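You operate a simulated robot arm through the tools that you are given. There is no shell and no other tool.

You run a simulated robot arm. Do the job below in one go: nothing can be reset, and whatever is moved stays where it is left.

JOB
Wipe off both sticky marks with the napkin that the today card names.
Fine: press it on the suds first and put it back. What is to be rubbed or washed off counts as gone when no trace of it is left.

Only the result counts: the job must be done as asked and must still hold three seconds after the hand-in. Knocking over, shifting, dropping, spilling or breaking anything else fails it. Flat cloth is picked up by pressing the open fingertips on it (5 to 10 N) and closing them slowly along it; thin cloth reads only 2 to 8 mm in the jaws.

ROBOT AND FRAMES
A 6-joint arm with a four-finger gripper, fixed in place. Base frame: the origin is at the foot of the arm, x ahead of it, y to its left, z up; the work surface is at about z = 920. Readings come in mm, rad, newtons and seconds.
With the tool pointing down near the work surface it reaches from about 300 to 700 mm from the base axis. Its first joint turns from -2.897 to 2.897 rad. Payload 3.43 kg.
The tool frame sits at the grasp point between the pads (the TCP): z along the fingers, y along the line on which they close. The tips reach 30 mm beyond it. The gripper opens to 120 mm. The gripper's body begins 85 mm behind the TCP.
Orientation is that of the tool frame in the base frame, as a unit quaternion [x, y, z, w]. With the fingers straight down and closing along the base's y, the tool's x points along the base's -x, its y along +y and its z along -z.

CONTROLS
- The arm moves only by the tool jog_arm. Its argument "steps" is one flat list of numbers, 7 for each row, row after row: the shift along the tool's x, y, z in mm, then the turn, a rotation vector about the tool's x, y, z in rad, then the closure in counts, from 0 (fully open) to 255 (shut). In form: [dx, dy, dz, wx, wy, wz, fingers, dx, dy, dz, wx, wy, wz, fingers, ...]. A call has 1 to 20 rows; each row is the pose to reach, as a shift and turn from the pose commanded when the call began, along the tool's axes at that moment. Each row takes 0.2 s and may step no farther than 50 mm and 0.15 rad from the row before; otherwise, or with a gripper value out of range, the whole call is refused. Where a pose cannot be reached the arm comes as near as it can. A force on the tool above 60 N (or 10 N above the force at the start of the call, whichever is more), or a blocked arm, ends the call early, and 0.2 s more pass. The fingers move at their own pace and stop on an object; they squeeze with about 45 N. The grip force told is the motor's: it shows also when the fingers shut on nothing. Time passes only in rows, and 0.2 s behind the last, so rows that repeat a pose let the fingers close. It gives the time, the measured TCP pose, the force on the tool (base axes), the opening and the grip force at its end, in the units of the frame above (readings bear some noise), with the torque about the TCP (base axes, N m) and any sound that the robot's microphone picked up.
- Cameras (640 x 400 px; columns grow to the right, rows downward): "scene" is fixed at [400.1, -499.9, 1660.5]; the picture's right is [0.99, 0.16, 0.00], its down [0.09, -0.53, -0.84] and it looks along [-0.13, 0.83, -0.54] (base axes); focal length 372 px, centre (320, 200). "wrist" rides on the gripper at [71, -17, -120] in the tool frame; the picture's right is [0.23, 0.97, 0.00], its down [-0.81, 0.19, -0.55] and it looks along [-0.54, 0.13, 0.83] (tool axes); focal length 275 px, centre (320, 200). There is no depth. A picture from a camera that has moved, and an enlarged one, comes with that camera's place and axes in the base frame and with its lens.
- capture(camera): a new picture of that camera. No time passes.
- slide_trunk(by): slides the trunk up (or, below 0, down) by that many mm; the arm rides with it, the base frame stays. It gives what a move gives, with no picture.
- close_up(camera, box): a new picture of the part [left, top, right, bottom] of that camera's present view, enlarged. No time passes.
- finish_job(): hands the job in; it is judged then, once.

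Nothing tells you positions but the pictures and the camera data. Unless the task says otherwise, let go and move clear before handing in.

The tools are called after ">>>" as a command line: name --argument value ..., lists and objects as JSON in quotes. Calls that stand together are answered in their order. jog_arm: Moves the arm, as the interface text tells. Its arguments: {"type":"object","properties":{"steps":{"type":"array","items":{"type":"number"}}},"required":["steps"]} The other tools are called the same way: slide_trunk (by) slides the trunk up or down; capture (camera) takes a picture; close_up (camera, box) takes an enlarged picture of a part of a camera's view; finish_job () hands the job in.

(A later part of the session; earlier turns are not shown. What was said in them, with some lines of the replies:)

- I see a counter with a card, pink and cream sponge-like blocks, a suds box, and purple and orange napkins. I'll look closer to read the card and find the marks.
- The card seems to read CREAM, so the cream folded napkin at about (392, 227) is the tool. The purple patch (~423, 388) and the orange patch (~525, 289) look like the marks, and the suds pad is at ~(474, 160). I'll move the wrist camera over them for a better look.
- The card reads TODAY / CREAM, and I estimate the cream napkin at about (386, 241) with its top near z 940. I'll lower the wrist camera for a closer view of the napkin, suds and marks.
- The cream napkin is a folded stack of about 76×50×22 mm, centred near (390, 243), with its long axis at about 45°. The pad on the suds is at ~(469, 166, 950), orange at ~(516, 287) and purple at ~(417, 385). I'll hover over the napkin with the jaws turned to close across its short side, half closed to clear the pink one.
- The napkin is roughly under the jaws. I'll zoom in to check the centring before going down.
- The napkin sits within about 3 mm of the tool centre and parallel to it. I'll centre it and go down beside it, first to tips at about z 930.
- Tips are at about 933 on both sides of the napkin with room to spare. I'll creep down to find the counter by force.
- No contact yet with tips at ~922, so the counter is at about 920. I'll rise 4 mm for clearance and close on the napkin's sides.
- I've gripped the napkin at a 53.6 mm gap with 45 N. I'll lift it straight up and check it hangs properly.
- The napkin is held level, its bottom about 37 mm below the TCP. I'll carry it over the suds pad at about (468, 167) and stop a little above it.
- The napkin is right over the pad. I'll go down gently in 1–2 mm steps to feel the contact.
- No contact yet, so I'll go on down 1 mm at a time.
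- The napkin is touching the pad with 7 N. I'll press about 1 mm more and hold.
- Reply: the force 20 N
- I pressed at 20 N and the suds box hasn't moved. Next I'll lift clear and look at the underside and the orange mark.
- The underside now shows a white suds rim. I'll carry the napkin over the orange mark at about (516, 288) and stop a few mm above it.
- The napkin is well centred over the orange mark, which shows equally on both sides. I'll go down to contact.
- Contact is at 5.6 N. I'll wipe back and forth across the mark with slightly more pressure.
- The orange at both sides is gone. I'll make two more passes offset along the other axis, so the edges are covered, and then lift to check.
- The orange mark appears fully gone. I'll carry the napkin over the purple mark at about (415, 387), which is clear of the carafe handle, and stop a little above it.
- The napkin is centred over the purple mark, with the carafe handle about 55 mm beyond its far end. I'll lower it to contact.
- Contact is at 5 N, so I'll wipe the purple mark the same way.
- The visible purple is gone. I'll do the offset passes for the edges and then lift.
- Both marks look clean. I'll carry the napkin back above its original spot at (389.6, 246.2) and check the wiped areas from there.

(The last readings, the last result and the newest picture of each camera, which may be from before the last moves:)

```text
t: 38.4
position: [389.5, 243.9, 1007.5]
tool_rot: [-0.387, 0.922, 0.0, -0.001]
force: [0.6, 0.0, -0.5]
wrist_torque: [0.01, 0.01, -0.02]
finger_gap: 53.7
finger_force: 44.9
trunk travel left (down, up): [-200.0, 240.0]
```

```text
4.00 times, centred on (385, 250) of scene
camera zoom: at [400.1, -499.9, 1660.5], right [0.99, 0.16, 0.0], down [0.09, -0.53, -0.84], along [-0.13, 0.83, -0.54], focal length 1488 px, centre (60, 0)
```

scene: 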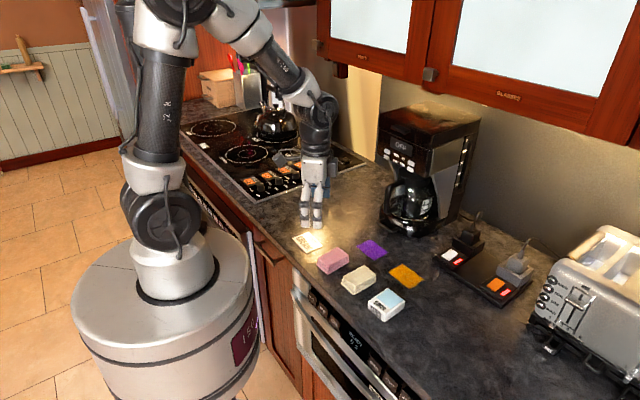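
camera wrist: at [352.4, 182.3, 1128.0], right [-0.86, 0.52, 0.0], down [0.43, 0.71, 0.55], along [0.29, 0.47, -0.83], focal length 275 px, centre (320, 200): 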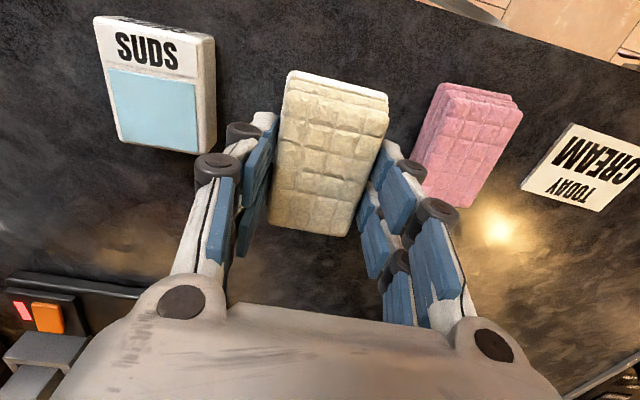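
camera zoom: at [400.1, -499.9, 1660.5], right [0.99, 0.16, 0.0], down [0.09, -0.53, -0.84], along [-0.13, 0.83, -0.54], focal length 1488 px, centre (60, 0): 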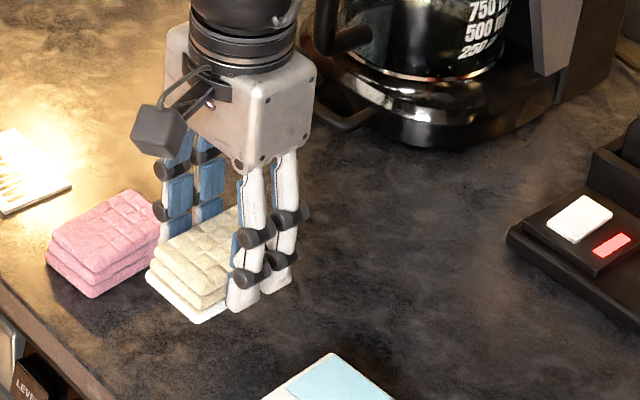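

The orange area is clean and nothing purple shows in the views. I'll lower the napkin onto its original spot.

>>> jog_arm --steps '[0, 0, 15, 0, 0, 0, 180, 0, 0, 30, 0, 0, 0, 180, 0, 0, 42, 0, 0, 0, 180, 0, 0, 46, 0, 0, 0, 180, 0, 0, 48, 0, 0, 0, 180, 0, 0, 48.8, 0, 0, 0, 180, 0, 0, 48.8, 0, 0, 0, 180]'

>>> close_up --camera "scene" --box '[310, 230, 410, 310]'

```text
t: 40.0
position: [390.4, 246.0, 956.2]
tool_rot: [-0.388, 0.922, 0.0, 0.0]
force: [-0.3, 0.0, -0.5]
wrist_torque: [-0.01, -0.03, 0.01]
finger_gap: 53.9
finger_force: 44.5
trunk travel left (down, up): [-200.0, 240.0]
```

```text
5.00 times, centred on (360, 270) of scene
camera zoom: at [400.1, -499.9, 1660.5], right [0.99, 0.16, 0.0], down [0.09, -0.53, -0.84], along [-0.13, 0.83, -0.54], focal length 1859 px, centre (120, -150)
```

zoom: 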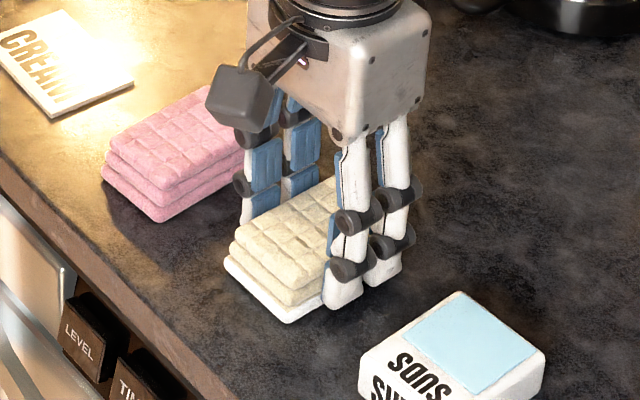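

It's not quite touching the counter yet, so I'll lower it a millimetre more.

>>> jog_arm --steps '[0, 0, 0.5, 0, 0, 0, 180, 0, 0, 1, 0, 0, 0, 180, 0, 0, 1, 0, 0, 0, 180]'

```text
t: 40.8
position: [390.5, 244.6, 957.2]
tool_rot: [-0.387, 0.922, 0.0, 0.001]
force: [1.1, -1.1, 8.0]
wrist_torque: [-0.1, 0.06, -0.01]
finger_gap: 54.0
finger_force: 44.9
trunk travel left (down, up): [-200.0, 240.0]
```

The napkin rests on the counter with 8 N. I'll open slowly, to about 77 mm only so the jaws clear the pink stack, and then rise straight up.

>>> jog_arm --steps '[0, 0, -0.5, 0, 0, 0, 150, 0, 0, -0.5, 0, 0, 0, 135, 0, 0, -0.5, 0, 0, 0, 120, 0, 0, -0.5, 0, 0, 0, 105, 0, 0, -0.5, 0, 0, 0, 92, 0, 0, -0.5, 0, 0, 0, 92, 0, 0, -0.5, 0, 0, 0, 92]'

>>> capture --camera "wrist"

```text
t: 42.4
position: [390.4, 244.9, 956.5]
tool_rot: [-0.386, 0.922, 0.0, 0.0]
force: [0.6, 0.1, 0.3]
wrist_torque: [-0.01, 0.04, -0.04]
finger_gap: 76.4
finger_force: 0.0
trunk travel left (down, up): [-200.0, 240.0]
```

```text
taken
camera wrist: at [352.4, 182.6, 1076.9], right [-0.86, 0.52, 0.0], down [0.43, 0.71, 0.55], along [0.29, 0.47, -0.83], focal length 275 px, centre (320, 200)
```

wrist: 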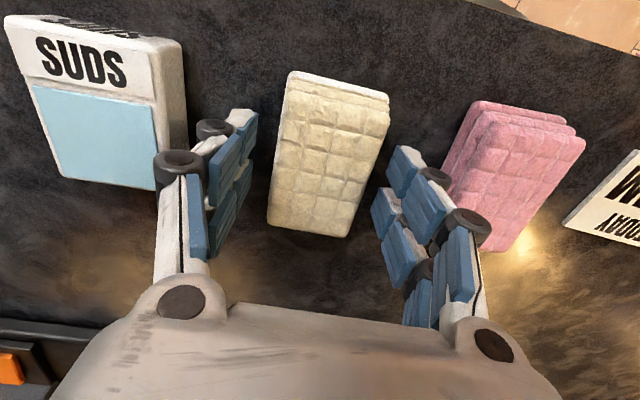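

The napkin is released in place. I'll rise and back off to inspect the whole counter.

>>> jog_arm --steps '[0, 0, -15, 0, 0, 0, 92, 0, 0, -45, 0, 0, 0, 92, 0, 0, -90, 0, 0, 0, 92, 0, 0, -130, 0, 0, 0, 92, 0, 0, -170, 0, 0, 0, 92, 35, 30, -190, 0, 0, 0, 60, 70, 60, -190, 0, 0, 0, 0, 70, 60, -190, 0, 0, 0, 0, 70, 60, -190, 0, 0, 0, 0]'

>>> capture --camera "wrist"

>>> capture --camera "scene"

>>> close_up --camera "scene" --box '[320, 210, 440, 310]'

>>> close_up --camera "scene" --box '[345, 225, 435, 295]'

```text
refused: row 6 steps farther than a row can; nothing moved
```

```text
taken
camera wrist: at [352.4, 182.6, 1076.9], right [-0.86, 0.52, 0.0], down [0.43, 0.71, 0.55], along [0.29, 0.47, -0.83], focal length 275 px, centre (320, 200)
```

wrist: 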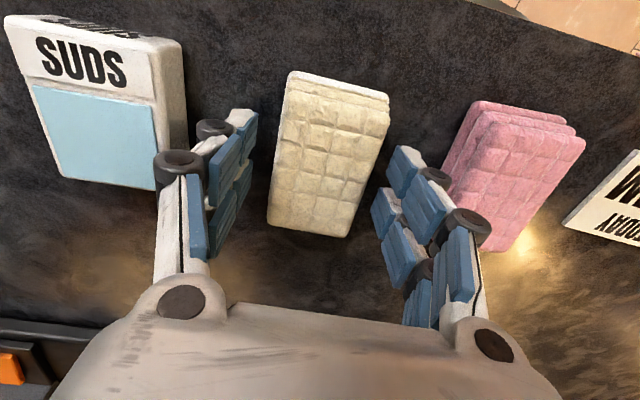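

```text
taken
```

scene: 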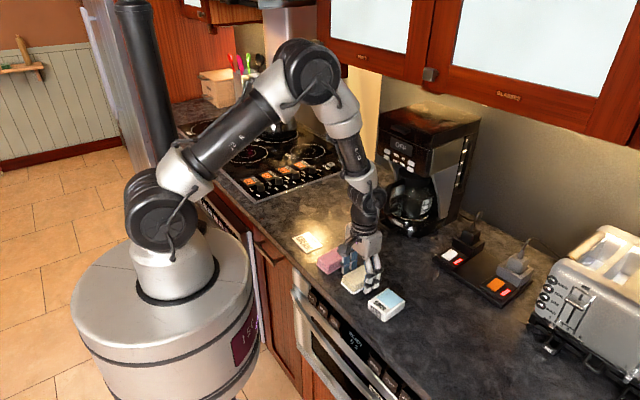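

```text
4.00 times, centred on (380, 260) of scene
camera zoom: at [400.1, -499.9, 1660.5], right [0.99, 0.16, 0.0], down [0.09, -0.53, -0.84], along [-0.13, 0.83, -0.54], focal length 1488 px, centre (80, -40)
```

zoom: 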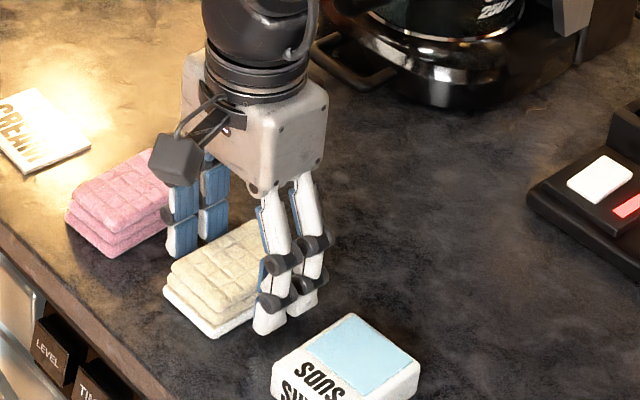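

```text
5.71 times, centred on (390, 260) of scene
camera zoom: at [400.1, -499.9, 1660.5], right [0.99, 0.16, 0.0], down [0.09, -0.53, -0.84], along [-0.13, 0.83, -0.54], focal length 2125 px, centre (-80, -143)
```

zoom: 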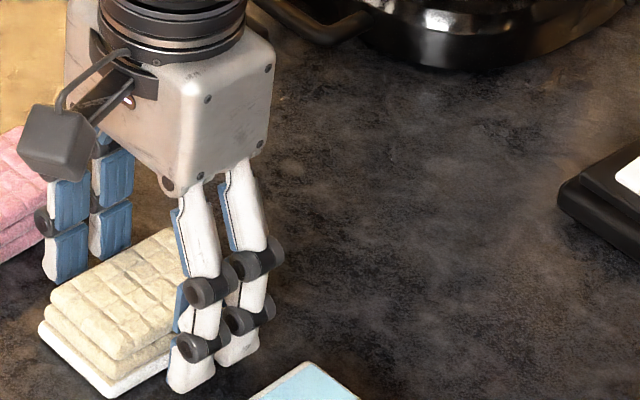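

That call was refused because one step was too long. I'll repeat the retreat with shorter steps.

>>> jog_arm --steps '[0, 0, -15, 0, 0, 0, 92, 0, 0, -45, 0, 0, 0, 92, 0, 0, -85, 0, 0, 0, 92, 0, 0, -125, 0, 0, 0, 92, 0, 0, -165, 0, 0, 0, 92, 0, 0, -190, 0, 0, 0, 92, 25, 25, -190, 0, 0, 0, 60, 50, 50, -190, 0, 0, 0, 0, 70, 80, -190, 0, 0, 0, 0, 70, 110, -190, 0, 0, 0, 0, 70, 110, -190, 0, 0, 0, 0]'

>>> capture --camera "wrist"

>>> capture --camera "scene"

>>> close_up --camera "scene" --box '[320, 210, 440, 310]'

>>> close_up --camera "scene" --box '[345, 225, 435, 295]'

```text
t: 44.8
position: [261.7, 273.7, 1146.8]
tool_rot: [-0.387, 0.922, 0.0, 0.0]
force: [-0.3, -0.4, -0.2]
wrist_torque: [0.0, 0.02, 0.02]
finger_gap: 119.8
finger_force: 0.0
trunk travel left (down, up): [-200.0, 240.0]
```

```text
taken
camera wrist: at [224.6, 210.1, 1266.5], right [-0.86, 0.52, 0.0], down [0.43, 0.71, 0.55], along [0.29, 0.47, -0.83], focal length 275 px, centre (320, 200)
```

wrist: 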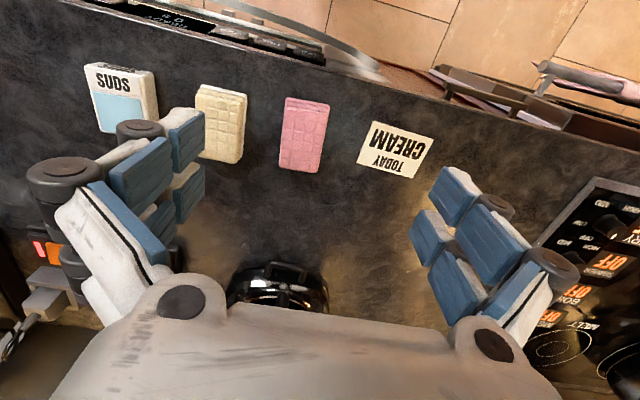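

```text
taken
```

scene: 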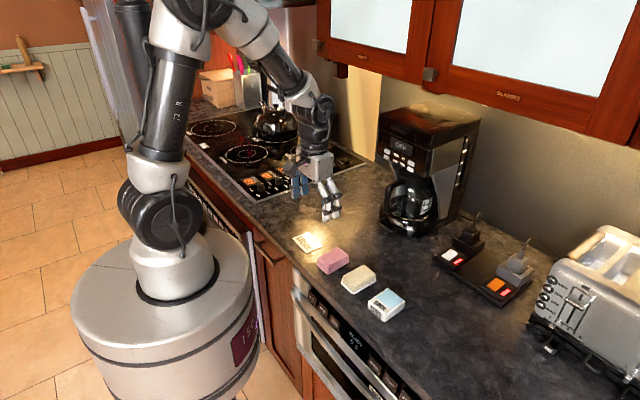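

```text
4.00 times, centred on (380, 260) of scene
camera zoom: at [400.1, -499.9, 1660.5], right [0.99, 0.16, 0.0], down [0.09, -0.53, -0.84], along [-0.13, 0.83, -0.54], focal length 1488 px, centre (80, -40)
```

zoom: 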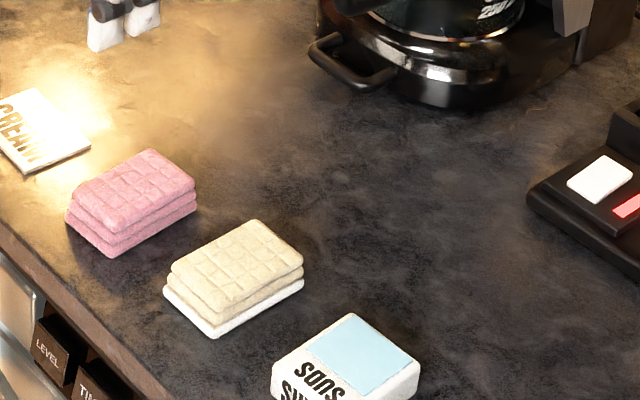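

```text
5.71 times, centred on (390, 260) of scene
camera zoom: at [400.1, -499.9, 1660.5], right [0.99, 0.16, 0.0], down [0.09, -0.53, -0.84], along [-0.13, 0.83, -0.54], focal length 2125 px, centre (-80, -143)
```

zoom: 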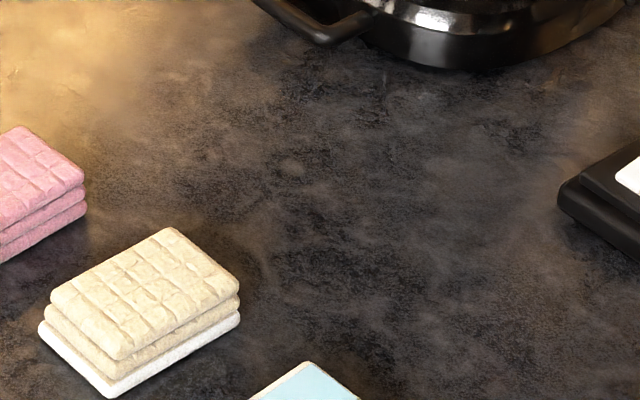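

Both marks are gone and the cream napkin is back on its spot. I'll take one last close look for faint traces before handing in.

>>> close_up --camera "scene" --box '[347, 230, 397, 262]'

>>> close_up --camera "scene" --box '[382, 258, 432, 290]'

>>> close_up --camera "wrist" --box '[150, 100, 410, 270]'

```text
12.50 times, centred on (372, 246) of scene
camera zoom: at [400.1, -499.9, 1660.5], right [0.99, 0.16, 0.0], down [0.09, -0.53, -0.84], along [-0.13, 0.83, -0.54], focal length 4648 px, centre (-330, -375)
```

zoom: 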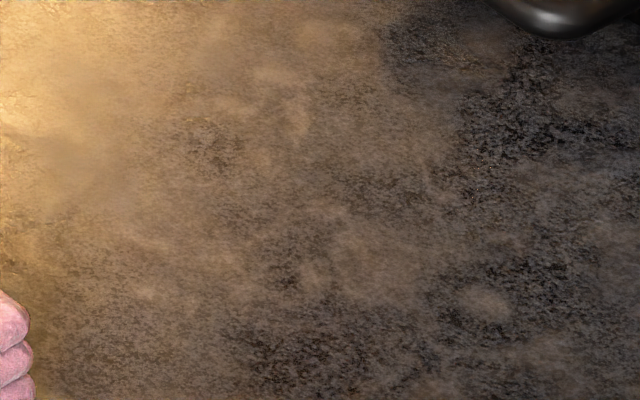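

```text
12.50 times, centred on (407, 274) of scene
camera zoom: at [400.1, -499.9, 1660.5], right [0.99, 0.16, 0.0], down [0.09, -0.53, -0.84], along [-0.13, 0.83, -0.54], focal length 4648 px, centre (-768, -725)
```

zoom: 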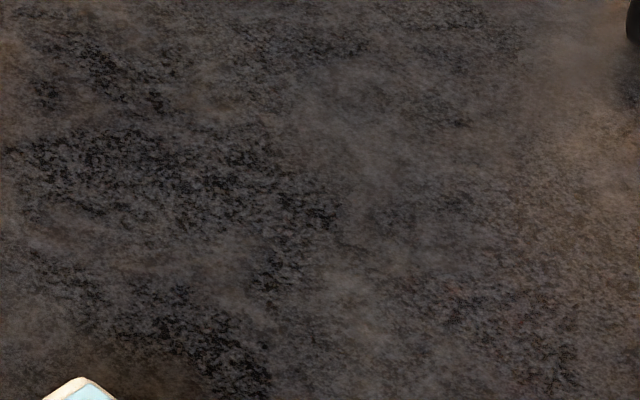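

```text
2.35 times, centred on (280, 185) of wrist
camera zoom: at [224.6, 210.1, 1266.5], right [-0.86, 0.52, 0.0], down [0.43, 0.71, 0.55], along [0.29, 0.47, -0.83], focal length 648 px, centre (414, 235)
```

zoom: 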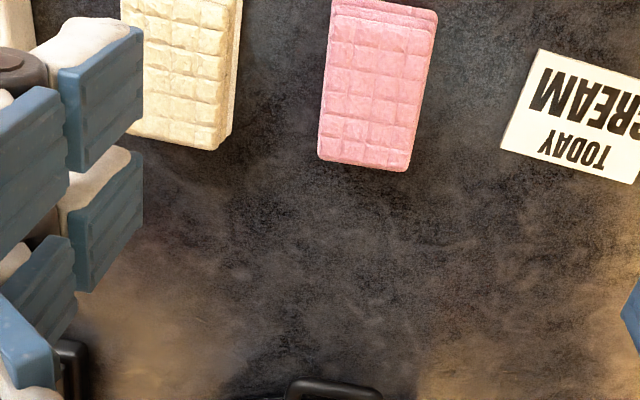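

No trace of either mark is left. The napkin is back in place, nothing else has moved and the arm is clear, so I'm handing the job in.

>>> finish_job

```text
The job is handed in.
```

Both sticky marks, orange and purple, are wiped off. In the last close-ups I saw no trace of either.

The today card says CREAM, so I used the cream napkin. I pressed it on the suds at about 20 N and wiped each mark in several overlapping passes. I then put it back where it was, to within a couple of millimetres by the pictures. Its bottom layer is now white with suds.

I saw nothing else shifted or knocked over. The arm let go and was clear before I handed the job in.
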